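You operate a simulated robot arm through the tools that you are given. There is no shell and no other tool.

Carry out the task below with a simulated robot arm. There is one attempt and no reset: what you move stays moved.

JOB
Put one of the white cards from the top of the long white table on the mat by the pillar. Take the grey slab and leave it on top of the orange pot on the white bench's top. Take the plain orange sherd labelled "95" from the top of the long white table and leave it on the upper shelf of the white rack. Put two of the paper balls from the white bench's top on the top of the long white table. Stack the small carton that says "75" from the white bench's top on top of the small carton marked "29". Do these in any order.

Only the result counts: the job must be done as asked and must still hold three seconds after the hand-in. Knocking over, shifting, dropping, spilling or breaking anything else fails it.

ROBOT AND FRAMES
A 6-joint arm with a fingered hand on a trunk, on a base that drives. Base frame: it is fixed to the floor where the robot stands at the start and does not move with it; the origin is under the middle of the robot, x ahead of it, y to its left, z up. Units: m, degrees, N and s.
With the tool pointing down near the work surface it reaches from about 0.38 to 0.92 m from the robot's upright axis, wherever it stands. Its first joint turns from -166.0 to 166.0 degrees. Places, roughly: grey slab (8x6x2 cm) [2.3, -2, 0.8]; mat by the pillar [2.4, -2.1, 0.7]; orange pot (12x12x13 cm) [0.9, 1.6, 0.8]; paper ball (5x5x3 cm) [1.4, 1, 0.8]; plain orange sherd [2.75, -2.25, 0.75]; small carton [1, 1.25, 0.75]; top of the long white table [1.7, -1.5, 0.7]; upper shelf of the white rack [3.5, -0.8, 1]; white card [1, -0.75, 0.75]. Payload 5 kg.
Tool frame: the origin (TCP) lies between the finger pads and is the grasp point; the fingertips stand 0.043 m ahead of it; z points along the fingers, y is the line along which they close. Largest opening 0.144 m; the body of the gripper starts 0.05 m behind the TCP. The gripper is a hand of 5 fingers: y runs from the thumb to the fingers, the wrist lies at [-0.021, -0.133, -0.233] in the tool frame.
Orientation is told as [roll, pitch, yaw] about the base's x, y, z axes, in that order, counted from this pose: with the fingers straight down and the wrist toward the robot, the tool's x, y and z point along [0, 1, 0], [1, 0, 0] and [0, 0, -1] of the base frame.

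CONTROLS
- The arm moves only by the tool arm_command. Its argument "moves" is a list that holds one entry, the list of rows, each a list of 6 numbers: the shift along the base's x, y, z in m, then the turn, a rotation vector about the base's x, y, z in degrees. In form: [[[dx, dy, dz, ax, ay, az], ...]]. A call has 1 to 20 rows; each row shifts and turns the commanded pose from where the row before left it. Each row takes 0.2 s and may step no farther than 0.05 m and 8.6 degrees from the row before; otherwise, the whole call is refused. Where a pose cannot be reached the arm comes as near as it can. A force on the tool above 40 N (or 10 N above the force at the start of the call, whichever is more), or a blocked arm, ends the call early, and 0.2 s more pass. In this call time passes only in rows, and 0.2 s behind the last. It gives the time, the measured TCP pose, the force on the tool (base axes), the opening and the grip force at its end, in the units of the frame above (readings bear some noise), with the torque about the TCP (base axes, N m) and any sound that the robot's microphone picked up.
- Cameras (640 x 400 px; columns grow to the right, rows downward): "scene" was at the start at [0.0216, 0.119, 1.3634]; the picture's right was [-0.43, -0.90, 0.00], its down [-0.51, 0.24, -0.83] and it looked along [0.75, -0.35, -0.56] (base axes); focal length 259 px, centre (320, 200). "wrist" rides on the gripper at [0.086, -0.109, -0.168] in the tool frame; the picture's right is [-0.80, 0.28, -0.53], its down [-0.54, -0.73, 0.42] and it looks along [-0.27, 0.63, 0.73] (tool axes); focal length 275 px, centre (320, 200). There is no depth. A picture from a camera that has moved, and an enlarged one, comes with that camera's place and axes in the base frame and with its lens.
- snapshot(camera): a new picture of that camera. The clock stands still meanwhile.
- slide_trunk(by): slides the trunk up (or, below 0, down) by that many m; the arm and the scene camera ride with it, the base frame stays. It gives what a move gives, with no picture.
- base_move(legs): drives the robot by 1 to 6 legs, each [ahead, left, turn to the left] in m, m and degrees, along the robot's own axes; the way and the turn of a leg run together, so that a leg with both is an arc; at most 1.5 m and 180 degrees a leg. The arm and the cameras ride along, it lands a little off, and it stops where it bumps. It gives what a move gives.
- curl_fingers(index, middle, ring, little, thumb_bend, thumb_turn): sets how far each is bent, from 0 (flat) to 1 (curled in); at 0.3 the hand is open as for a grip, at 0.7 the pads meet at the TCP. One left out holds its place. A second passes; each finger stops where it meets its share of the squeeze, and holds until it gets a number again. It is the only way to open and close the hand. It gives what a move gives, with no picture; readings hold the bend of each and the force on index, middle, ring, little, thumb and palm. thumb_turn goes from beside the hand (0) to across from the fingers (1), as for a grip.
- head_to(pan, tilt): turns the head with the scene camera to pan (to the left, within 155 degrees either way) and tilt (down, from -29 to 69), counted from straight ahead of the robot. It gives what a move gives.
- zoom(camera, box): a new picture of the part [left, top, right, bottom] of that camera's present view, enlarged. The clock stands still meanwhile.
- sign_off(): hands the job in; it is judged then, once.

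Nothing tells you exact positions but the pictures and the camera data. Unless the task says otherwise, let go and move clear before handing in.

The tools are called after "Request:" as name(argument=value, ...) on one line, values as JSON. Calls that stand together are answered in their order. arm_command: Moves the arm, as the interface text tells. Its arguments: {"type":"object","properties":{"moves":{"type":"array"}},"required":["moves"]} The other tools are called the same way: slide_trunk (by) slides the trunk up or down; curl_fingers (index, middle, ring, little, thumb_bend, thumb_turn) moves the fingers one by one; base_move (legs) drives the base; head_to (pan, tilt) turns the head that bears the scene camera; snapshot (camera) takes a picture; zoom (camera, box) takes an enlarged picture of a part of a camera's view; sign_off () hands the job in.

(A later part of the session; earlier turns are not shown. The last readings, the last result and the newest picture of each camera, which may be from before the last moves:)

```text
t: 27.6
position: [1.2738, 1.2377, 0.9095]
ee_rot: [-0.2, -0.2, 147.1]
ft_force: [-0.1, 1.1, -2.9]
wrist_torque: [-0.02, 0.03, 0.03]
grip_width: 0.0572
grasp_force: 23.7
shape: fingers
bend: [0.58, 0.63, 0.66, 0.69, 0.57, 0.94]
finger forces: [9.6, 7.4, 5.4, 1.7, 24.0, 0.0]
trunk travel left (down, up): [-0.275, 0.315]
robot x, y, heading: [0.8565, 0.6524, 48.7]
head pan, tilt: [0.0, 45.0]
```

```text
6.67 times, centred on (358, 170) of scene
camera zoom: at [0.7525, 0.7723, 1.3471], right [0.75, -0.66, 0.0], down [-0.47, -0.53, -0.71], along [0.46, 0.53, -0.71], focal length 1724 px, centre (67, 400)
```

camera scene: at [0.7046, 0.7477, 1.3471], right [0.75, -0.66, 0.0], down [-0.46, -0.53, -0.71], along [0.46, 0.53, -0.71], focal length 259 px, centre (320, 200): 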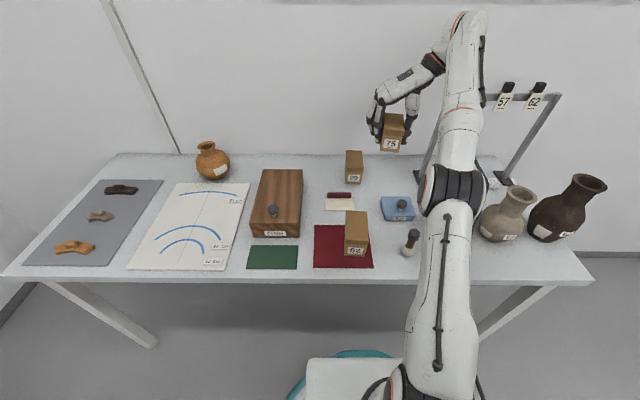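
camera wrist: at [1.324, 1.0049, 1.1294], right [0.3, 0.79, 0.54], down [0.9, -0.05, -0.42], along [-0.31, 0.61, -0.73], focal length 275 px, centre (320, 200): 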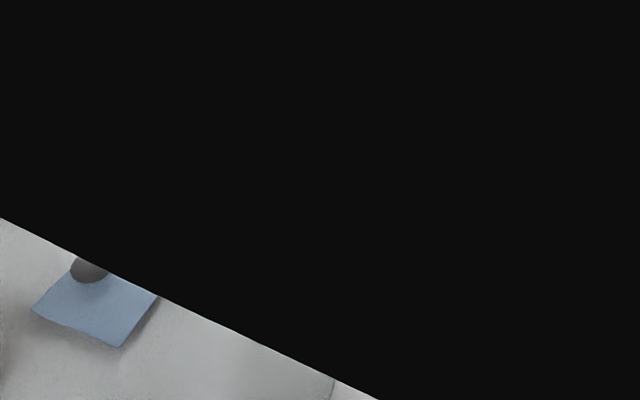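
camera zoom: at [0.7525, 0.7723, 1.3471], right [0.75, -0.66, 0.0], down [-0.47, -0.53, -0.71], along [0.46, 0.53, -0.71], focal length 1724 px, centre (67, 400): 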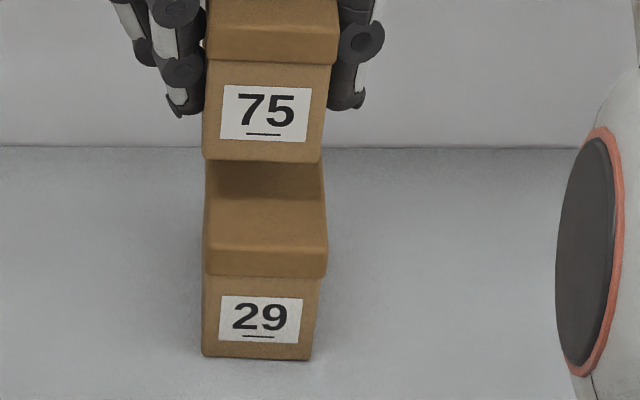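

Now carton 75 is about 2.7 cm too far forward and almost aligned laterally. I'll pull back, and lower until just above contact.

Request:
arm_command(moves=[[[-0.0156, -0.0223, 0, 0, 0, 1], [0, 0, 0, 0, 0, 0], [0, 0, -0.015, 0, 0, 0], [0, 0, -0.01, 0, 0, 0], [0, 0, 0, 0, 0, 0]]])

Request:
zoom(camera="scene", box=[310, 110, 406, 170])

Request:
zoom(camera="scene", box=[310, 140, 406, 200])

```text
t: 28.8
position: [1.2581, 1.2162, 0.8851]
ee_rot: [-0.1, -0.1, 148.2]
ft_force: [-0.5, -0.3, -2.0]
wrist_torque: [-0.02, 0.05, -0.03]
grip_width: 0.057
grasp_force: 24.0
shape: fingers
bend: [0.58, 0.63, 0.66, 0.69, 0.57, 0.94]
finger forces: [9.6, 7.2, 5.4, 1.7, 24.0, 0.0]
trunk travel left (down, up): [-0.275, 0.315]
robot x, y, heading: [0.8547, 0.6496, 48.8]
head pan, tilt: [0.0, 45.0]
```

```text
6.67 times, centred on (358, 140) of scene
camera zoom: at [0.7524, 0.7722, 1.3471], right [0.75, -0.66, 0.0], down [-0.47, -0.53, -0.71], along [0.46, 0.53, -0.71], focal length 1724 px, centre (67, 600)
```

zoom: 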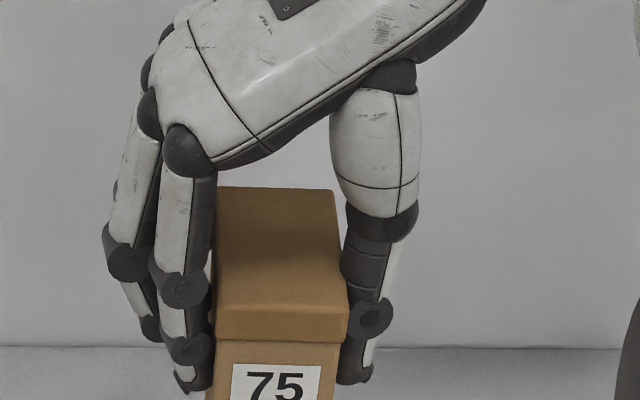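

```text
6.67 times, centred on (358, 170) of scene
camera zoom: at [0.7524, 0.7722, 1.3471], right [0.75, -0.66, 0.0], down [-0.47, -0.53, -0.71], along [0.46, 0.53, -0.71], focal length 1724 px, centre (67, 400)
```

zoom: 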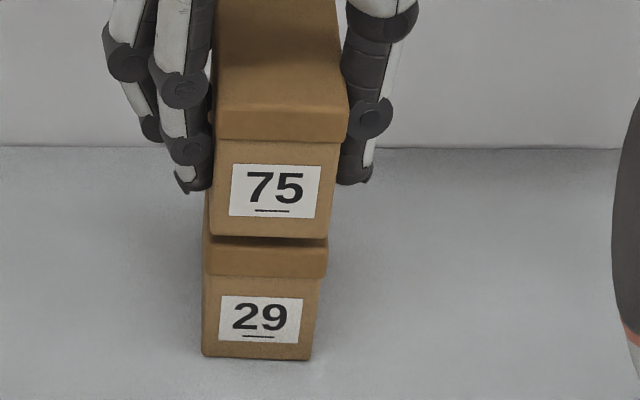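

Carton 75 is now aligned over carton 29 within about 2 mm. I'll lower gently until contact.

Request:
arm_command(moves=[[[0, 0, -0.005, 0, 0, 0], [0, 0, -0.003, 0, 0, 0], [0, 0, -0.002, 0, 0, 0], [0, 0, 0, 0, 0, 0]]])

Request:
zoom(camera="scene", box=[310, 140, 406, 200])

```text
t: 29.8
position: [1.2571, 1.215, 0.8763]
ee_rot: [-0.2, -0.1, 148.2]
ft_force: [-0.6, 0.2, 8.5]
wrist_torque: [-0.1, -0.26, 0.01]
grip_width: 0.0572
grasp_force: 24.0
shape: fingers
bend: [0.58, 0.63, 0.66, 0.69, 0.57, 0.94]
finger forces: [9.3, 7.2, 5.9, 2.0, 24.2, 0.0]
trunk travel left (down, up): [-0.275, 0.315]
robot x, y, heading: [0.8572, 0.649, 48.9]
head pan, tilt: [0.0, 45.0]
```

```text
6.67 times, centred on (358, 170) of scene
camera zoom: at [0.7519, 0.7716, 1.3473], right [0.75, -0.66, 0.0], down [-0.46, -0.53, -0.71], along [0.47, 0.53, -0.71], focal length 1724 px, centre (67, 400)
```

zoom: 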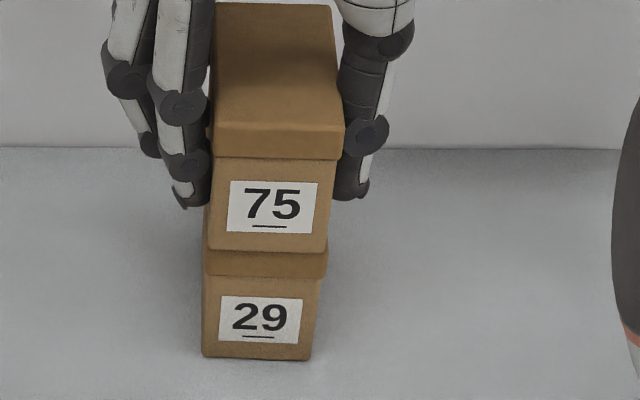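

Contact felt (about 10 N) with carton 75 sitting squarely on carton 29. I'll ease off a little and open the fingers in two stages.

Request:
arm_command(moves=[[[0, 0, 0.001, 0, 0, 0], [0, 0, 0, 0, 0, 0]]])

Request:
curl_fingers(index=0.53, middle=0.57, ring=0.58, little=0.6, thumb_bend=0.52)

Request:
zoom(camera="scene", box=[310, 130, 406, 190])

```text
t: 30.4
position: [1.2587, 1.2156, 0.8757]
ee_rot: [-0.2, -0.1, 148.2]
ft_force: [-0.2, 0.1, 7.5]
wrist_torque: [-0.05, -0.23, -0.01]
grip_width: 0.0569
grasp_force: 24.2
shape: fingers
bend: [0.58, 0.63, 0.66, 0.69, 0.57, 0.94]
finger forces: [9.2, 7.4, 5.9, 1.9, 24.4, 0.0]
trunk travel left (down, up): [-0.275, 0.315]
robot x, y, heading: [0.8515, 0.6558, 49.0]
head pan, tilt: [0.0, 45.0]
```

```text
t: 31.4
position: [1.2576, 1.2162, 0.876]
ee_rot: [-0.2, 0.0, 148.2]
ft_force: [0.2, -0.1, -1.0]
wrist_torque: [0.02, 0.01, -0.04]
grip_width: 0.0698
grasp_force: 0.8
shape: fingers
bend: [0.53, 0.56, 0.57, 0.6, 0.52, 0.97]
finger forces: [0.0, 0.0, 0.0, 0.1, 0.6, 0.0]
trunk travel left (down, up): [-0.275, 0.315]
robot x, y, heading: [0.8531, 0.6534, 49.0]
head pan, tilt: [0.0, 45.0]
```

```text
6.67 times, centred on (358, 160) of scene
camera zoom: at [0.7524, 0.7721, 1.3471], right [0.75, -0.66, 0.0], down [-0.47, -0.53, -0.71], along [0.47, 0.53, -0.71], focal length 1724 px, centre (67, 467)
```

zoom: 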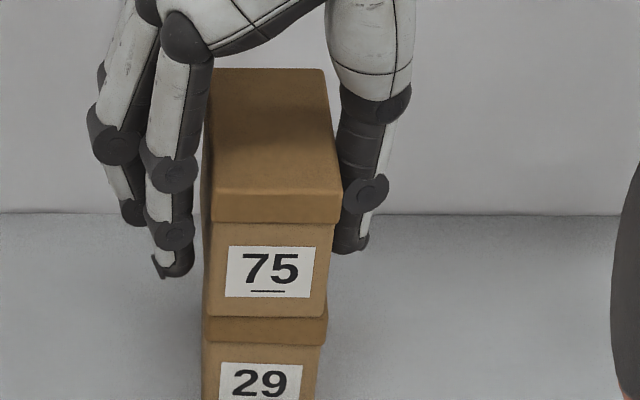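

Released and the stack is stable; the thumb is still touching lightly. I'll open fully and rise clear.

Request:
curl_fingers(index=0.3, middle=0.3, ring=0.3, little=0.3, thumb_bend=0.3)

Request:
arm_command(moves=[[[0, 0, 0.03, 0, 0, 0], [0, 0, 0.04, 0, 0, 0], [0, 0, 0.04, 0, 0, 0], [0, 0, 0, 0, 0, 0]]])

Request:
snapshot(camera="scene")

Request:
snapshot(camera="wrist")

```text
t: 32.4
position: [1.2578, 1.216, 0.8751]
ee_rot: [-0.2, 0.0, 148.3]
ft_force: [0.4, 0.0, -0.7]
wrist_torque: [0.03, 0.04, 0.02]
grip_width: 0.1491
grasp_force: 0.0
shape: fingers
bend: [0.3, 0.3, 0.3, 0.3, 0.3, 0.97]
finger forces: [0.1, 0.0, 0.0, 0.0, 0.1, 0.0]
trunk travel left (down, up): [-0.275, 0.315]
robot x, y, heading: [0.8529, 0.6531, 49.0]
head pan, tilt: [0.0, 45.0]
```

```text
t: 33.4
position: [1.2593, 1.2155, 0.9853]
ee_rot: [-0.2, -0.2, 148.2]
ft_force: [0.1, 0.0, 0.5]
wrist_torque: [0.0, -0.04, -0.03]
grip_width: 0.1491
grasp_force: 0.1
shape: fingers
bend: [0.3, 0.3, 0.3, 0.3, 0.3, 0.97]
finger forces: [0.0, 0.0, 0.1, 0.0, 0.0, 0.0]
trunk travel left (down, up): [-0.275, 0.315]
robot x, y, heading: [0.8531, 0.653, 48.8]
head pan, tilt: [0.0, 45.0]
```

```text
taken
camera scene: at [0.7523, 0.772, 1.3471], right [0.75, -0.66, 0.0], down [-0.47, -0.53, -0.71], along [0.47, 0.53, -0.71], focal length 259 px, centre (320, 200)
```

scene: 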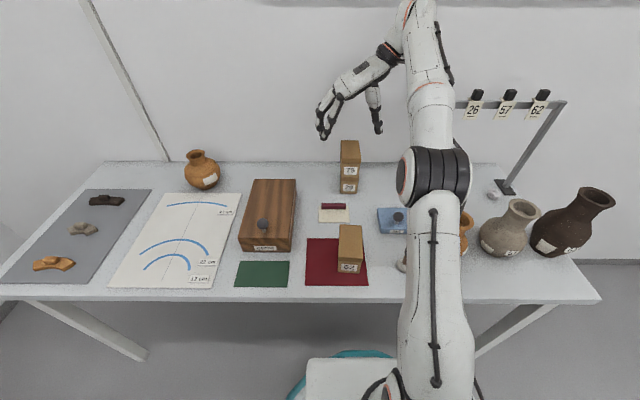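

```text
taken
camera wrist: at [1.3045, 1.0834, 1.1526], right [0.18, 0.82, 0.54], down [0.9, 0.08, -0.42], along [-0.39, 0.56, -0.73], focal length 275 px, centre (320, 200)
```

wrist: 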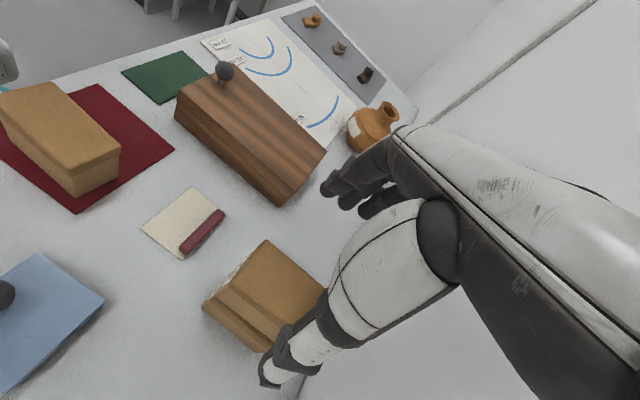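

Carton 75 is neatly stacked on 29. Next are the paper balls around the tag frame's feet; I'll bring the arm back to a neutral pose, retract, then move right to look at them.

Request:
arm_command(moves=[[[-0.0104, -0.0119, 0.0058, 0, 0, -8.25], [-0.0104, -0.0119, 0.0058, 0, 0, -8.25], [-0.0104, -0.0119, 0.0058, 0, 0, -8.25], [-0.0104, -0.0119, 0.0058, 0, 0, -8.25], [-0.0104, -0.0119, 0.0058, 0, 0, -8.25], [-0.0104, -0.0119, 0.0058, 0, 0, -8.25], [-0.0104, -0.0119, 0.0058, 0, 0, -8.25], [-0.0104, -0.0119, 0.0058, 0, 0, -8.25], [-0.0104, -0.0119, 0.0058, 0, 0, -8.25], [-0.0104, -0.0119, 0.0058, 0, 0, -8.25], [-0.0104, -0.0119, 0.0058, 0, 0, -8.25], [-0.0104, -0.0119, 0.0058, 0, 0, -8.25], [0, 0, 0, 0, 0, 0]]])

Request:
snapshot(camera="scene")

Request:
snapshot(camera="wrist")

```text
t: 36.2
position: [1.1329, 1.0735, 1.0553]
ee_rot: [-0.2, -0.2, 49.1]
ft_force: [-0.1, 0.5, 0.4]
wrist_torque: [0.05, -0.05, 0.05]
grip_width: 0.1493
grasp_force: 0.0
shape: fingers
bend: [0.3, 0.3, 0.3, 0.3, 0.3, 0.98]
finger forces: [0.0, 0.0, 0.0, 0.0, 0.1, 0.1]
trunk travel left (down, up): [-0.275, 0.315]
robot x, y, heading: [0.8538, 0.6565, 48.9]
head pan, tilt: [0.0, 45.0]
```

```text
taken
camera scene: at [0.7521, 0.7719, 1.3471], right [0.75, -0.66, 0.0], down [-0.46, -0.53, -0.71], along [0.47, 0.53, -0.71], focal length 259 px, centre (320, 200)
```

scene: 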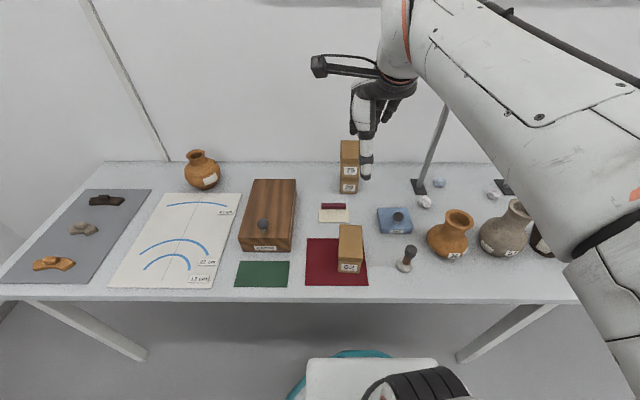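

```text
taken
camera wrist: at [0.9952, 1.0464, 1.2225], right [0.79, -0.31, 0.54], down [-0.06, -0.9, -0.42], along [0.62, 0.3, -0.73], focal length 275 px, centre (320, 200)
```

wrist: 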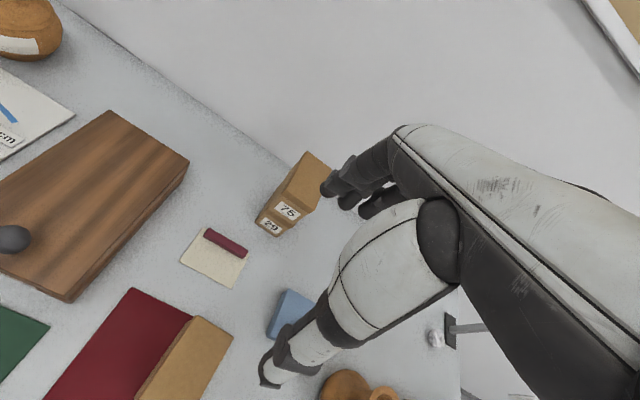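

Now three paper balls are visible near the frame's feet. I'll zoom on them.

Request:
zoom(camera="scene", box=[370, 150, 530, 250])

Request:
zoom(camera="scene", box=[400, 165, 528, 245])

```text
4.00 times, centred on (450, 200) of scene
camera zoom: at [0.7521, 0.7719, 1.3471], right [0.75, -0.66, 0.0], down [-0.46, -0.53, -0.71], along [0.47, 0.53, -0.71], focal length 1035 px, centre (-200, 200)
```

zoom: 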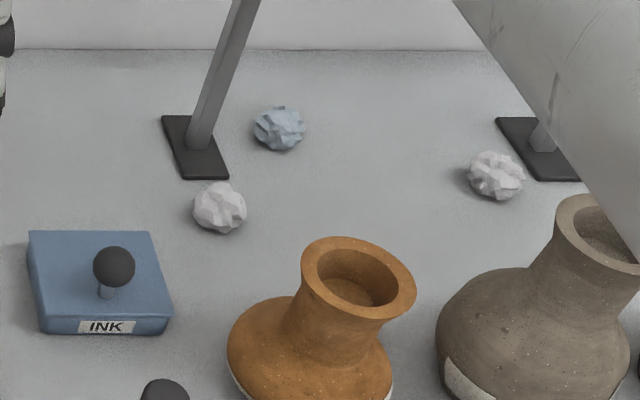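

```text
5.00 times, centred on (464, 205) of scene
camera zoom: at [0.7521, 0.7719, 1.3471], right [0.75, -0.66, 0.0], down [-0.46, -0.53, -0.71], along [0.47, 0.53, -0.71], focal length 1293 px, centre (-400, 175)
```

zoom: 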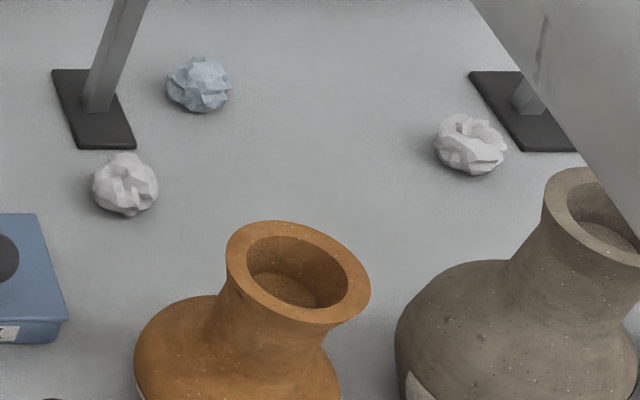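

Three paper balls: A (white) in front of the frame's left foot at about (1.378, 0.985), B (blue) and C (white) by the right foot. I'll approach A with the hand turned sideways (wrist to the left), staying in front of the frame.

Request:
arm_command(moves=[[[0.01, 0.0, 0, 0, 0, -8.2], [0.01, 0.0, 0, 0, 0, -8.2], [0.01, 0, 0, 0, 0, -8.2], [0.02, -0.0081, 0, 0, 0, -8.2], [0.0223, -0.0081, 0, 0, 0, -8.2], [0.0223, -0.0081, 0, 0, 0, -8.2], [0.0223, -0.0081, 0, 0, 0, -8.2], [0.0223, -0.0081, 0, 0, 0, -8.2], [0.0223, -0.0081, 0, 0, 0, -8.2], [0.0223, -0.0081, 0, 0, 0, -8.2], [0.0223, -0.0081, 0, 0, 0, -8.2], [0, 0, 0, 0, 0, 0]]])

Request:
snapshot(camera="scene")

Request:
snapshot(camera="wrist")

```text
t: 38.8
position: [1.3401, 1.0081, 1.0537]
ee_rot: [-0.2, -0.1, -41.2]
ft_force: [0.1, -0.4, 0.0]
wrist_torque: [-0.01, 0.02, 0.0]
grip_width: 0.1489
grasp_force: 0.0
shape: fingers
bend: [0.3, 0.3, 0.3, 0.3, 0.3, 0.97]
finger forces: [0.0, 0.0, 0.0, 0.0, 0.0, 0.0]
trunk travel left (down, up): [-0.275, 0.315]
robot x, y, heading: [0.8509, 0.6524, 48.9]
head pan, tilt: [0.0, 45.0]
```

```text
taken
camera scene: at [0.7525, 0.7721, 1.3472], right [0.75, -0.66, 0.0], down [-0.47, -0.53, -0.71], along [0.46, 0.53, -0.71], focal length 259 px, centre (320, 200)
```

scene: 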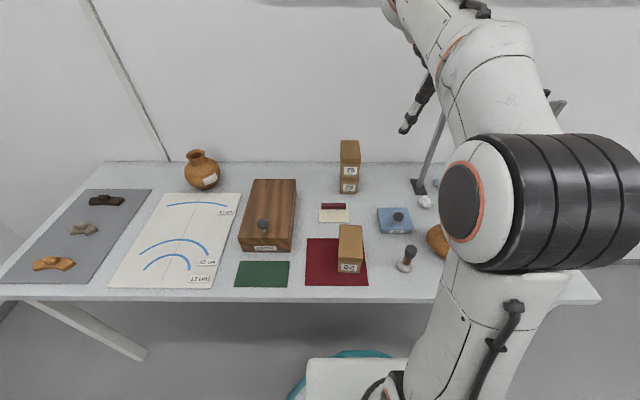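

```text
taken
camera wrist: at [1.3134, 1.1443, 1.2217], right [-0.31, -0.78, 0.54], down [-0.9, 0.07, -0.42], along [0.3, -0.62, -0.73], focal length 275 px, centre (320, 200)
```

wrist: 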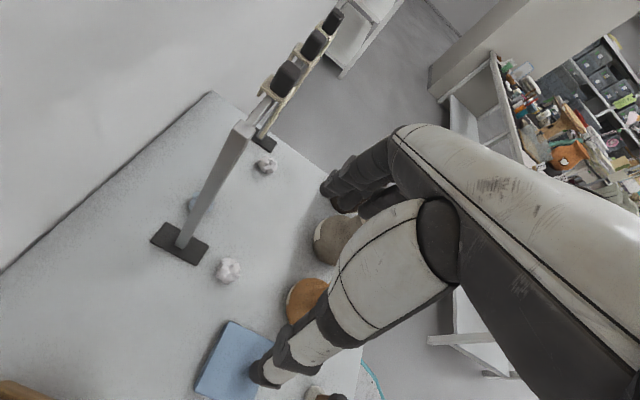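

Combining both cameras, paper ball A is at about (1.391, 0.989) and the bench top near z=0.74. I'll centre over it, pre-shape the fingers to a smaller opening, and descend partway.

Request:
curl_fingers(index=0.46, middle=0.46, ring=0.46, little=0.46, thumb_bend=0.46)

Request:
arm_command(moves=[[[0.025, -0.0095, 0, 0, 0, 0], [0.026, -0.0095, 0, 0, 0, 0], [0, 0, -0.04, 0, 0, 0], [0, 0, -0.04, 0, 0, 0], [0, 0, -0.04, 0, 0, 0], [0, 0, -0.03, 0, 0, 0], [0, 0, 0, 0, 0, 0]]])

Request:
snapshot(camera="wrist")

Request:
snapshot(camera="scene")

```text
t: 39.8
position: [1.3388, 1.0083, 1.0543]
ee_rot: [-0.2, -0.2, -41.1]
ft_force: [-0.1, 0.2, -0.4]
wrist_torque: [0.01, -0.03, -0.01]
grip_width: 0.0937
grasp_force: 0.0
shape: fingers
bend: [0.46, 0.46, 0.46, 0.46, 0.46, 0.98]
finger forces: [0.0, 0.0, 0.1, 0.1, 0.1, 0.1]
trunk travel left (down, up): [-0.275, 0.315]
robot x, y, heading: [0.8544, 0.6486, 49.0]
head pan, tilt: [0.0, 45.0]
```

```text
t: 41.4
position: [1.3902, 0.9891, 0.9051]
ee_rot: [-0.2, -0.1, -40.9]
ft_force: [0.6, 0.6, 0.0]
wrist_torque: [0.02, 0.02, 0.01]
grip_width: 0.0932
grasp_force: 0.1
shape: fingers
bend: [0.46, 0.46, 0.46, 0.46, 0.46, 0.98]
finger forces: [0.1, 0.0, 0.0, 0.0, 0.0, 0.0]
trunk travel left (down, up): [-0.275, 0.315]
robot x, y, heading: [0.8564, 0.6544, 49.0]
head pan, tilt: [0.0, 45.0]
```

```text
taken
camera wrist: at [1.3639, 1.1262, 1.0718], right [-0.31, -0.79, 0.54], down [-0.9, 0.07, -0.42], along [0.3, -0.62, -0.73], focal length 275 px, centre (320, 200)
```

wrist: 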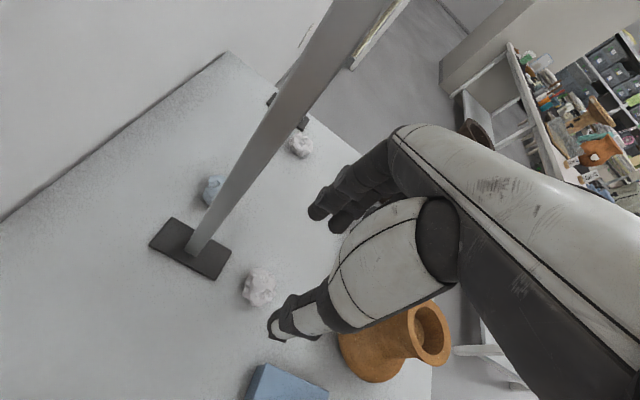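

```text
taken
camera scene: at [0.7524, 0.7721, 1.3471], right [0.75, -0.66, 0.0], down [-0.47, -0.53, -0.71], along [0.46, 0.53, -0.71], focal length 259 px, centre (320, 200)
```

scene: 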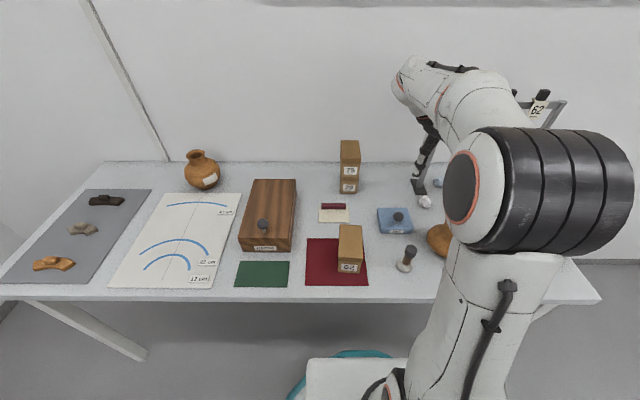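

Ball A is centred under the grip point (wrist view gives (1.390, 0.991)). I'll descend to z≈0.80 and check.

Request:
arm_command(moves=[[[0, 0.001, -0.04, 0, 0, 0], [0, 0.001, -0.04, 0, 0, 0], [0, 0, -0.022, 0, 0, 0], [0, 0, 0, 0, 0, 0]]])

Request:
snapshot(camera="wrist")

```text
t: 42.4
position: [1.3899, 0.9932, 0.8023]
ee_rot: [-0.1, -0.2, -41.0]
ft_force: [0.3, 0.5, -0.2]
wrist_torque: [0.01, 0.01, -0.01]
grip_width: 0.093
grasp_force: 0.0
shape: fingers
bend: [0.46, 0.46, 0.46, 0.46, 0.46, 0.98]
finger forces: [0.1, 0.0, 0.0, 0.1, 0.0, 0.0]
trunk travel left (down, up): [-0.275, 0.315]
robot x, y, heading: [0.8559, 0.6531, 48.7]
head pan, tilt: [0.0, 45.0]
```

```text
taken
camera wrist: at [1.3635, 1.1294, 0.9691], right [-0.31, -0.79, 0.54], down [-0.9, 0.07, -0.42], along [0.3, -0.62, -0.73], focal length 275 px, centre (320, 200)
```

wrist: 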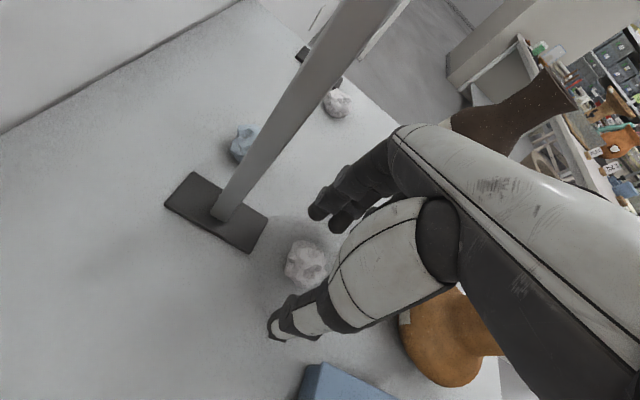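

The ball sits between the fingers and thumb. I'll lower a touch more and close.

Request:
arm_command(moves=[[[0, 0, -0.004, 0, 0, 0], [0, 0, -0.004, 0, 0, 0], [0, 0, 0, 0, 0, 0]]])

Request:
curl_fingers(index=0.7, middle=0.7, ring=0.65, little=0.65, thumb_bend=0.7)

Request:
snapshot(camera="wrist")

```text
t: 43.2
position: [1.3911, 0.9918, 0.7944]
ee_rot: [-0.2, -0.1, -41.0]
ft_force: [-0.2, 0.5, -0.5]
wrist_torque: [0.01, -0.03, 0.0]
grip_width: 0.0935
grasp_force: 0.1
shape: fingers
bend: [0.46, 0.46, 0.46, 0.46, 0.46, 0.98]
finger forces: [0.0, 0.0, 0.0, 0.0, 0.0, 0.1]
trunk travel left (down, up): [-0.275, 0.315]
robot x, y, heading: [0.8552, 0.6542, 48.6]
head pan, tilt: [0.0, 45.0]
```

```text
t: 44.2
position: [1.3905, 0.9907, 0.7946]
ee_rot: [-0.2, -0.1, -41.0]
ft_force: [-0.2, -1.1, 1.0]
wrist_torque: [-0.01, 0.01, 0.02]
grip_width: 0.036
grasp_force: 12.5
shape: fingers
bend: [0.64, 0.66, 0.65, 0.65, 0.62, 0.96]
finger forces: [6.7, 6.8, 0.0, 0.1, 12.9, 0.0]
trunk travel left (down, up): [-0.275, 0.315]
robot x, y, heading: [0.851, 0.6504, 49.1]
head pan, tilt: [0.0, 45.0]
```

```text
taken
camera wrist: at [1.3641, 1.1279, 0.9617], right [-0.31, -0.79, 0.54], down [-0.9, 0.07, -0.42], along [0.3, -0.62, -0.73], focal length 275 px, centre (320, 200)
```

wrist: 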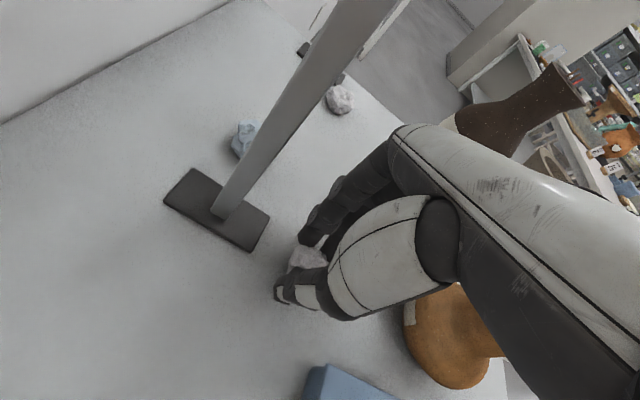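

The ball is pinched between index, middle and thumb (about 12 N). Lifting straight up.

Request:
arm_command(moves=[[[0, 0, 0.03, 0, 0, 0], [0, 0, 0.04, 0, 0, 0], [0, 0, 0.04, 0, 0, 0], [0, 0, 0.04, 0, 0, 0], [0, 0, 0.04, 0, 0, 0], [0, 0, 0.04, 0, 0, 0], [0, 0, 0.03, 0, 0, 0], [0, 0, 0, 0, 0, 0]]])

Request:
snapshot(camera="wrist")

Request:
snapshot(camera="scene")

```text
t: 46.0
position: [1.3897, 0.9908, 1.055]
ee_rot: [-0.1, -0.1, -41.0]
ft_force: [0.1, -0.3, -0.7]
wrist_torque: [-0.01, 0.01, -0.02]
grip_width: 0.0357
grasp_force: 12.7
shape: fingers
bend: [0.64, 0.66, 0.65, 0.65, 0.62, 0.96]
finger forces: [6.6, 6.6, 0.1, 0.0, 12.9, 0.1]
trunk travel left (down, up): [-0.275, 0.315]
robot x, y, heading: [0.8544, 0.6488, 48.9]
head pan, tilt: [0.0, 45.0]
```

```text
taken
camera wrist: at [1.3634, 1.1267, 1.2229], right [-0.31, -0.79, 0.54], down [-0.9, 0.07, -0.42], along [0.3, -0.62, -0.73], focal length 275 px, centre (320, 200)
```

wrist: 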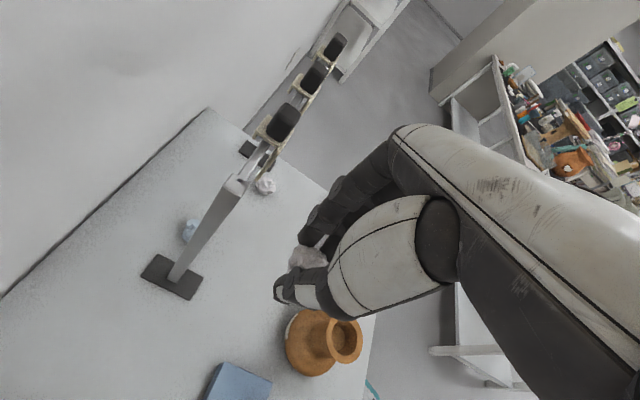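

```text
taken
camera scene: at [0.7522, 0.772, 1.3471], right [0.75, -0.66, 0.0], down [-0.47, -0.53, -0.71], along [0.47, 0.53, -0.71], focal length 259 px, centre (320, 200)
```

scene: 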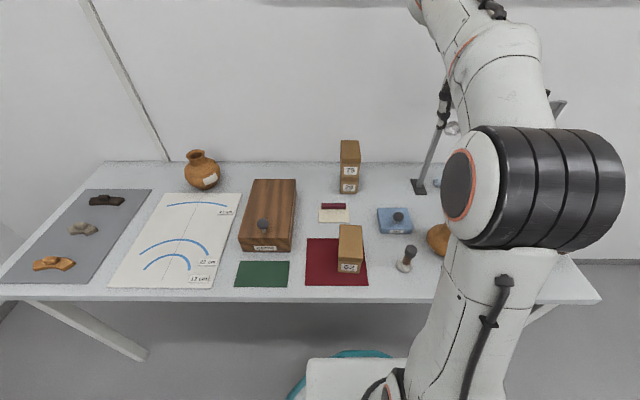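

Ball A is lifted clear. I'll retract the arm away from the frame and return the hand to the neutral heading before driving to the table.

Request:
arm_command(moves=[[[-0.03, -0.0, 0, 0, 0, 0], [-0.03, 0.0, 0, 0, 0, 0], [-0.0234, 0.0075, 0, 0, 0, 8.2], [-0.0234, 0.0075, 0, 0, 0, 8.2], [-0.0234, 0.0075, 0, 0, 0, 8.2], [-0.0234, 0.0075, 0, 0, 0, 8.2], [-0.0234, 0.0075, 0, 0, 0, 8.2], [-0.0234, 0.0075, 0, 0, 0, 8.2], [-0.0234, 0.0075, 0, 0, 0, 8.2], [-0.0234, 0.0075, 0, 0, 0, 8.2], [-0.01, 0.0075, 0, 0, 0, 8.2], [0, 0.0075, 0, 0, 0, 8.2], [0, 0.0075, 0, 0, 0, 8.2], [0, 0, 0, 0, 0, 0]]])

Request:
base_move(legs=[[-0.35, 0, 0]])

Request:
head_to(pan=-90, tilt=35)

Request:
snapshot(camera="scene")

```text
t: 49.0
position: [1.1349, 1.0742, 1.0552]
ee_rot: [-0.2, -0.1, 49.3]
ft_force: [0.5, 0.3, 0.1]
wrist_torque: [0.0, -0.01, 0.0]
grip_width: 0.0355
grasp_force: 13.1
shape: fingers
bend: [0.64, 0.66, 0.65, 0.65, 0.62, 0.96]
finger forces: [6.7, 6.6, 0.0, 0.0, 12.9, 0.0]
trunk travel left (down, up): [-0.275, 0.315]
robot x, y, heading: [0.8542, 0.6506, 48.9]
head pan, tilt: [0.0, 45.0]
```

```text
t: 51.2
position: [0.9014, 0.8071, 1.0551]
ee_rot: [-0.2, 0.0, 49.2]
ft_force: [0.4, 0.2, 0.0]
wrist_torque: [-0.02, 0.0, 0.0]
grip_width: 0.0361
grasp_force: 13.3
shape: fingers
bend: [0.64, 0.66, 0.65, 0.65, 0.62, 0.96]
finger forces: [6.7, 6.6, 0.0, 0.1, 12.9, 0.0]
trunk travel left (down, up): [-0.275, 0.315]
robot x, y, heading: [0.6245, 0.3829, 48.9]
head pan, tilt: [0.0, 45.0]
```

```text
t: 52.9
position: [0.902, 0.807, 1.0543]
ee_rot: [-0.1, -0.1, 49.2]
ft_force: [0.9, 0.1, -0.1]
wrist_torque: [-0.02, 0.03, -0.02]
grip_width: 0.036
grasp_force: 13.2
shape: fingers
bend: [0.64, 0.66, 0.65, 0.65, 0.62, 0.96]
finger forces: [6.7, 6.6, 0.0, 0.0, 12.9, 0.0]
trunk travel left (down, up): [-0.275, 0.315]
robot x, y, heading: [0.6188, 0.3883, 49.0]
head pan, tilt: [-90.0, 35.0]
```

```text
taken
camera scene: at [0.533, 0.3869, 1.362], right [-0.66, -0.75, 0.0], down [-0.43, 0.38, -0.82], along [0.62, -0.54, -0.57], focal length 259 px, centre (320, 200)
```

scene: 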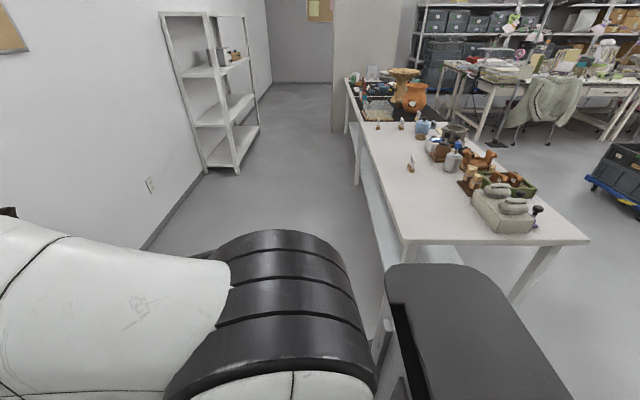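

I can see the whole long table from its left side; its near-left area is free. Zooming in to choose a clear spot for the balls.

Request:
zoom(camera="scene", box=[330, 120, 602, 290])

Request:
zoom(camera="scene", box=[335, 60, 463, 140])

```text
2.35 times, centred on (466, 205) of scene
camera zoom: at [0.533, 0.3869, 1.362], right [-0.66, -0.75, 0.0], down [-0.43, 0.38, -0.82], along [0.62, -0.54, -0.57], focal length 609 px, centre (-24, 188)
```

zoom: 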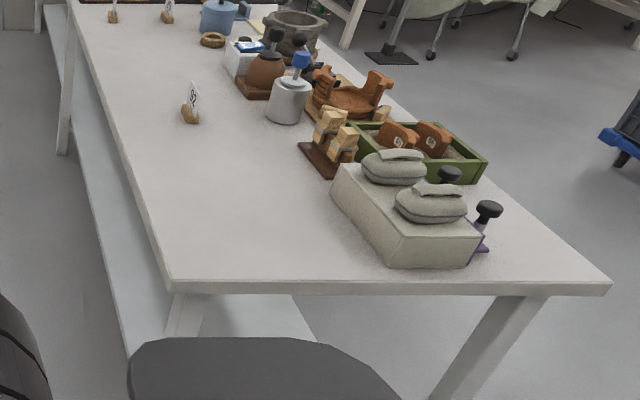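

```text
5.00 times, centred on (399, 100) of scene
camera zoom: at [0.533, 0.3869, 1.362], right [-0.66, -0.75, 0.0], down [-0.43, 0.38, -0.82], along [0.62, -0.54, -0.57], focal length 1293 px, centre (-75, 700)
```

zoom: 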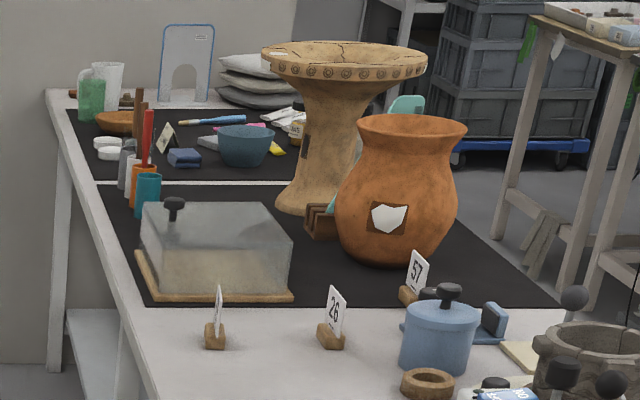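

The near-left corner of the table is free. I'll turn and drive so that corner is ahead of me, ball still held high.

Request:
base_move(legs=[[0, 0, -90], [0.3, 0, 0], [0, 0, -45]])

Request:
head_to(pan=0, tilt=45)

Request:
snapshot(camera="scene")

Request:
snapshot(camera="wrist")

```text
t: 60.9
position: [0.9257, -0.3136, 1.0544]
ee_rot: [-0.2, -0.1, -87.9]
ft_force: [0.6, 0.0, -0.7]
wrist_torque: [-0.01, 0.01, 0.0]
grip_width: 0.0355
grasp_force: 13.2
shape: fingers
bend: [0.64, 0.66, 0.65, 0.65, 0.62, 0.96]
finger forces: [6.5, 6.4, 0.0, 0.1, 12.3, 0.0]
trunk travel left (down, up): [-0.275, 0.315]
robot x, y, heading: [0.8433, 0.1843, -88.0]
head pan, tilt: [-90.0, 35.0]
```

```text
t: 62.5
position: [0.925, -0.3139, 1.0551]
ee_rot: [-0.2, -0.1, -87.9]
ft_force: [0.0, 0.1, 0.2]
wrist_torque: [-0.01, -0.01, 0.01]
grip_width: 0.0352
grasp_force: 13.5
shape: fingers
bend: [0.64, 0.66, 0.65, 0.65, 0.62, 0.96]
finger forces: [6.7, 6.3, 0.0, 0.0, 12.3, 0.0]
trunk travel left (down, up): [-0.275, 0.315]
robot x, y, heading: [0.8438, 0.1827, -88.2]
head pan, tilt: [0.0, 45.0]
```

```text
taken
camera scene: at [1.0008, 0.1689, 1.3471], right [-1.0, -0.03, 0.0], down [-0.02, 0.71, -0.71], along [0.02, -0.71, -0.71], focal length 259 px, centre (320, 200)
```

scene: 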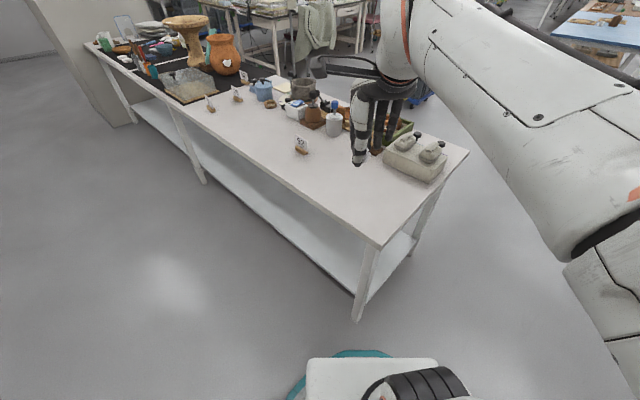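

```text
taken
camera wrist: at [1.0068, -0.2022, 1.2216], right [-0.78, -0.31, 0.54], down [-0.57, 0.7, -0.42], along [-0.25, -0.64, -0.73], focal length 275 px, centre (320, 200)
```

wrist: 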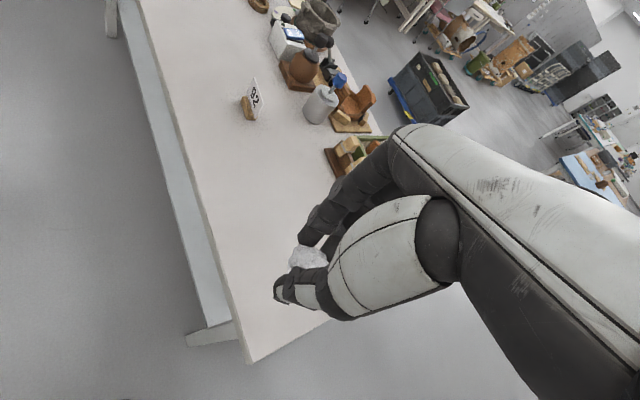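

The near card stand is at about (1.106, -0.733) and the table top is near z=0.73. I'll place the ball at about (0.90, -0.50), clear of everything.

Request:
arm_command(moves=[[[-0.006, -0.0465, -0.01, 0, 0, 0], [-0.006, -0.0465, -0.01, 0, 0, 0], [-0.006, -0.0465, -0.015, 0, 0, 0], [-0.006, -0.0465, -0.015, 0, 0, 0], [0, 0, -0.045, 0, 0, 0], [0, 0, -0.045, 0, 0, 0], [0, 0, -0.04, 0, 0, 0], [0, 0, -0.04, 0, 0, 0], [0, 0, -0.025, 0, 0, 0], [0, 0, 0, 0, 0, 0]]])

Request:
zoom(camera="scene", box=[280, 120, 472, 240])

Request:
snapshot(camera="wrist")

```text
t: 64.7
position: [0.8989, -0.4989, 0.8114]
ee_rot: [-0.2, -0.2, -88.0]
ft_force: [0.4, -0.1, -0.1]
wrist_torque: [0.05, 0.03, -0.03]
grip_width: 0.0354
grasp_force: 12.6
shape: fingers
bend: [0.64, 0.66, 0.65, 0.65, 0.62, 0.96]
finger forces: [6.6, 6.6, 0.0, 0.0, 12.4, 0.0]
trunk travel left (down, up): [-0.275, 0.315]
robot x, y, heading: [0.843, 0.1821, -88.4]
head pan, tilt: [0.0, 45.0]
```

```text
3.33 times, centred on (376, 180) of scene
camera zoom: at [1.0009, 0.1687, 1.3471], right [-1.0, -0.03, 0.0], down [-0.02, 0.71, -0.71], along [0.02, -0.71, -0.71], focal length 862 px, centre (133, 267)
```

zoom: 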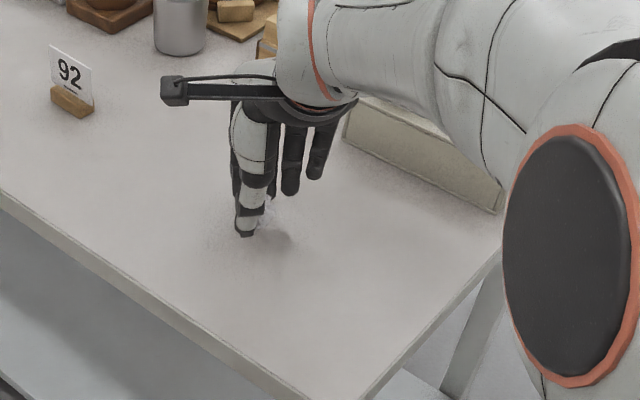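

```text
taken
camera wrist: at [0.981, -0.3881, 0.9775], right [-0.78, -0.31, 0.54], down [-0.57, 0.7, -0.42], along [-0.25, -0.64, -0.73], focal length 275 px, centre (320, 200)
```

wrist: 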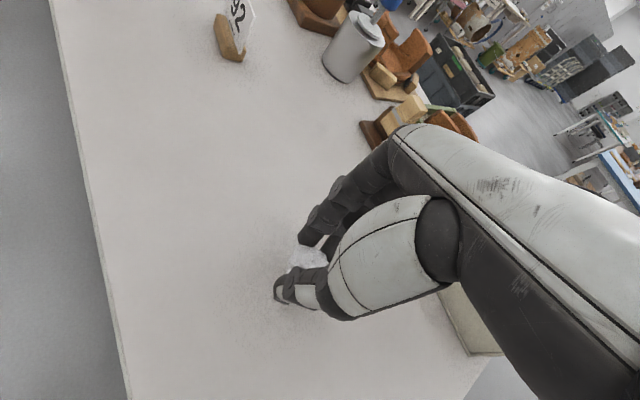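

The ball is about 2–3 cm above the table. Lowering gently.

Request:
arm_command(moves=[[[0, 0, -0.006, 0, 0, 0], [0, 0, -0.006, 0, 0, 0], [0, 0, -0.005, 0, 0, 0], [0, 0, -0.004, 0, 0, 0], [0, 0, 0, 0, 0, 0]]])

Request:
zoom(camera="scene", box=[320, 160, 416, 220])

```text
t: 65.9
position: [0.9002, -0.5005, 0.7919]
ee_rot: [-0.2, -0.4, -87.8]
ft_force: [1.0, -1.7, 15.3]
wrist_torque: [0.02, -0.1, 0.0]
grip_width: 0.0349
grasp_force: 15.1
shape: fingers
bend: [0.64, 0.66, 0.65, 0.65, 0.63, 0.96]
finger forces: [7.9, 8.3, 0.0, 0.0, 14.0, 0.0]
trunk travel left (down, up): [-0.275, 0.315]
robot x, y, heading: [0.8421, 0.1865, -88.2]
head pan, tilt: [0.0, 45.0]
```

```text
6.67 times, centred on (368, 190) of scene
camera zoom: at [1.0009, 0.1698, 1.3474], right [-1.0, -0.03, 0.0], down [-0.02, 0.71, -0.71], along [0.02, -0.71, -0.71], focal length 1724 px, centre (0, 267)
```

zoom: 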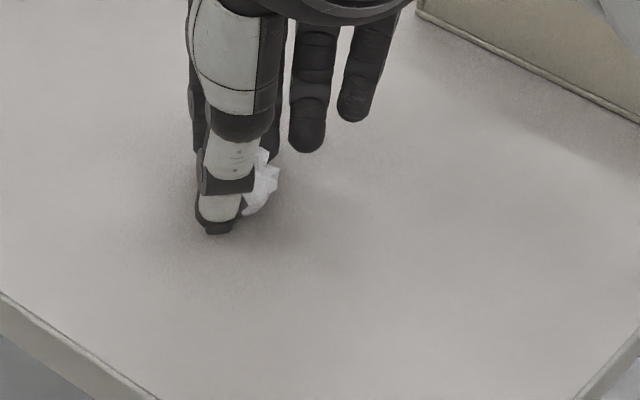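

Contact with the table. I'll ease up a few millimetres and release the ball.

Request:
arm_command(moves=[[[0, 0, 0.003, 0, 0, 0], [0, 0, 0, 0, 0, 0]]])

Request:
curl_fingers(index=0.56, middle=0.56, ring=0.5, little=0.5, thumb_bend=0.55)

Request:
curl_fingers(index=0.4, middle=0.4, ring=0.4, little=0.4, thumb_bend=0.4)

Request:
zoom(camera="scene", box=[320, 160, 416, 220])

Request:
snapshot(camera="wrist")

```text
t: 66.5
position: [0.9013, -0.4984, 0.7908]
ee_rot: [-0.2, -0.3, -87.9]
ft_force: [1.7, -5.4, 10.8]
wrist_torque: [-0.15, -0.03, -0.03]
grip_width: 0.0349
grasp_force: 14.8
shape: fingers
bend: [0.64, 0.66, 0.65, 0.65, 0.63, 0.96]
finger forces: [9.0, 9.0, 0.0, 0.0, 12.3, 0.0]
trunk travel left (down, up): [-0.275, 0.315]
robot x, y, heading: [0.8381, 0.1822, -88.4]
head pan, tilt: [0.0, 45.0]
```

```text
t: 67.5
position: [0.8997, -0.5015, 0.7915]
ee_rot: [-0.2, -0.1, -88.0]
ft_force: [-0.2, -0.6, -0.1]
wrist_torque: [0.0, 0.0, 0.0]
grip_width: 0.0583
grasp_force: 0.1
shape: fingers
bend: [0.56, 0.56, 0.5, 0.5, 0.55, 0.97]
finger forces: [0.0, 0.0, 0.1, 0.0, 0.1, 0.0]
trunk travel left (down, up): [-0.275, 0.315]
robot x, y, heading: [0.8463, 0.1823, -88.5]
head pan, tilt: [0.0, 45.0]
```

```text
t: 68.5
position: [0.901, -0.4995, 0.7911]
ee_rot: [-0.2, 0.0, -87.9]
ft_force: [-0.9, 0.8, 0.5]
wrist_torque: [-0.02, -0.02, 0.01]
grip_width: 0.1137
grasp_force: 0.1
shape: fingers
bend: [0.4, 0.4, 0.4, 0.4, 0.4, 0.97]
finger forces: [0.0, 0.0, 0.0, 0.0, 0.0, 0.1]
trunk travel left (down, up): [-0.275, 0.315]
robot x, y, heading: [0.8424, 0.1858, -87.9]
head pan, tilt: [0.0, 45.0]
```

```text
6.67 times, centred on (368, 190) of scene
camera zoom: at [1.0009, 0.1688, 1.3471], right [-1.0, -0.03, 0.0], down [-0.02, 0.71, -0.71], along [0.02, -0.71, -0.71], focal length 1724 px, centre (0, 267)
```

zoom: 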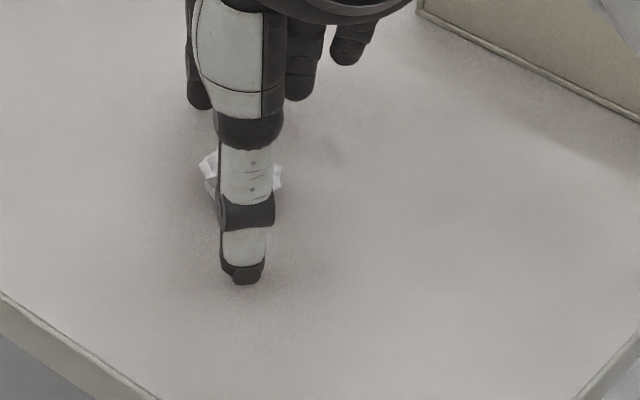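

```text
taken
camera wrist: at [0.9818, -0.3883, 0.9584], right [-0.78, -0.31, 0.54], down [-0.57, 0.7, -0.42], along [-0.25, -0.64, -0.73], focal length 275 px, centre (320, 200)
```

wrist: 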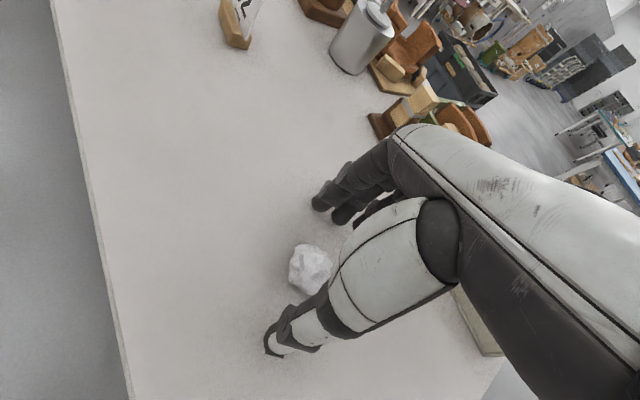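

Ball A now rests on the table. I'll lift the hand clear, retract, and drive back to the bench in front of ball C.

Request:
arm_command(moves=[[[0, 0, 0.04, 0, 0, 0], [0, 0, 0.045, 0, 0, 0], [0, 0, 0.045, 0, 0, 0], [0, 0, 0.045, 0, 0, 0], [0.0, 0.04, 0.045, 0, 0, 0], [0.006, 0.045, 0.045, 0, 0, 0], [0.01, 0.05, 0, 0, 0, 0], [0.01, 0.045, 0, 0, 0, 0], [0, 0, 0, 0, 0, 0]]])

Request:
snapshot(camera="scene")

```text
refused: row 5 steps farther than a row can; nothing moved
```

```text
taken
camera scene: at [1.0009, 0.1688, 1.3471], right [-1.0, -0.03, 0.0], down [-0.02, 0.71, -0.71], along [0.02, -0.71, -0.71], focal length 259 px, centre (320, 200)
```

scene: 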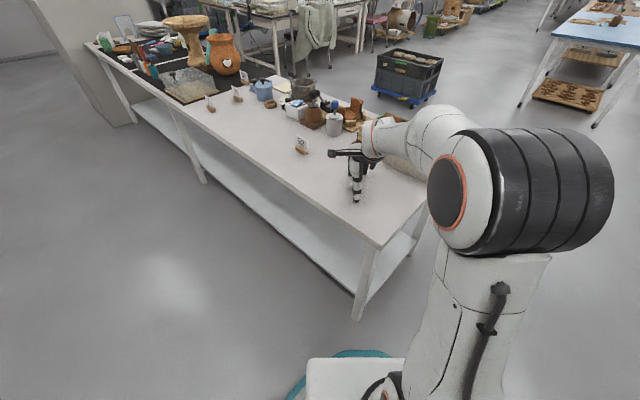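

The row was too long, so nothing moved. I'll resend with smaller steps.

Request:
arm_command(moves=[[[0, 0, 0.04, 0, 0, 0], [0, 0, 0.045, 0, 0, 0], [0, 0, 0.045, 0, 0, 0], [0, 0, 0.045, 0, 0, 0], [0, 0, 0.045, 0, 0, 0], [0, 0, 0.045, 0, 0, 0], [0.006, 0.045, 0, 0, 0, 0], [0.006, 0.045, 0, 0, 0, 0], [0.006, 0.045, 0, 0, 0, 0], [0.006, 0.045, 0, 0, 0, 0], [0, 0, 0, 0, 0, 0]]])

Request:
snapshot(camera="scene")

```text
t: 70.9
position: [0.9282, -0.3162, 1.0589]
ee_rot: [-0.2, -0.2, -87.9]
ft_force: [0.3, 0.0, 1.3]
wrist_torque: [-0.03, -0.03, -0.04]
grip_width: 0.1144
grasp_force: 0.0
shape: fingers
bend: [0.4, 0.4, 0.4, 0.4, 0.4, 0.97]
finger forces: [0.0, 0.0, 0.0, 0.1, 0.1, 0.1]
trunk travel left (down, up): [-0.275, 0.315]
robot x, y, heading: [0.8425, 0.1821, -88.1]
head pan, tilt: [0.0, 45.0]
```

```text
taken
camera scene: at [1.0009, 0.1692, 1.3471], right [-1.0, -0.03, 0.0], down [-0.02, 0.71, -0.71], along [0.02, -0.71, -0.71], focal length 259 px, centre (320, 200)
```

scene: 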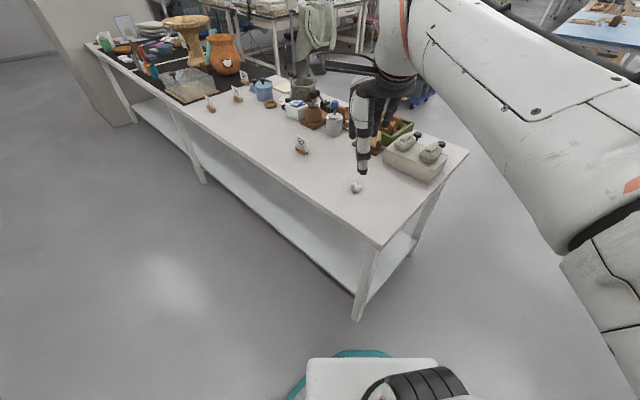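

Ball A is resting on the table. Now back to the bench, facing the tag frame and ball C.

Request:
base_move(legs=[[0, 0, 137.2], [0.28, 0, 0]])

Request:
snapshot(camera="scene")

Request:
snapshot(camera="wrist")

```text
t: 78.6
position: [1.2964, 0.828, 1.0585]
ee_rot: [-0.2, -0.1, 50.2]
ft_force: [-0.7, -0.6, -0.2]
wrist_torque: [0.04, 0.02, -0.02]
grip_width: 0.1143
grasp_force: 0.0
shape: fingers
bend: [0.4, 0.4, 0.4, 0.4, 0.4, 0.97]
finger forces: [0.1, 0.1, 0.0, 0.1, 0.0, 0.1]
trunk travel left (down, up): [-0.275, 0.315]
robot x, y, heading: [1.0245, 0.3966, 49.8]
head pan, tilt: [0.0, 45.0]
```

```text
taken
camera scene: at [0.9201, 0.5165, 1.3471], right [0.76, -0.64, 0.0], down [-0.46, -0.54, -0.71], along [0.46, 0.54, -0.71], focal length 259 px, centre (320, 200)
```

scene: 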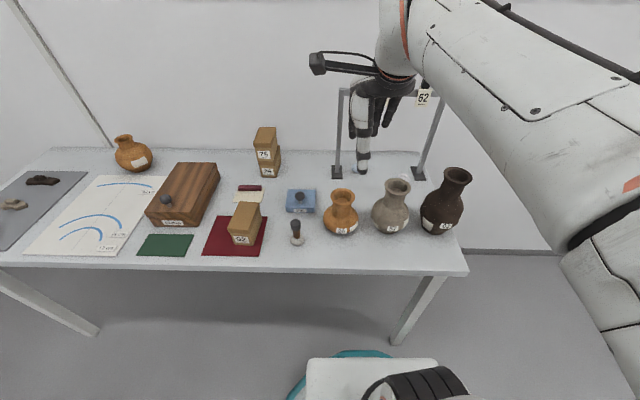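

```text
taken
camera wrist: at [1.1589, 0.7989, 1.2251], right [0.79, -0.29, 0.54], down [-0.05, -0.9, -0.42], along [0.61, 0.31, -0.73], focal length 275 px, centre (320, 200)
```

wrist: 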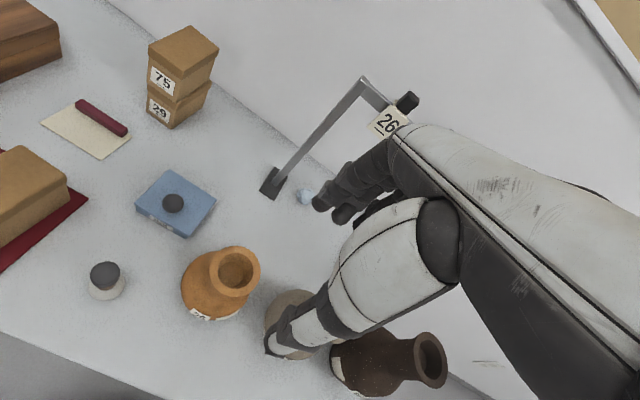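

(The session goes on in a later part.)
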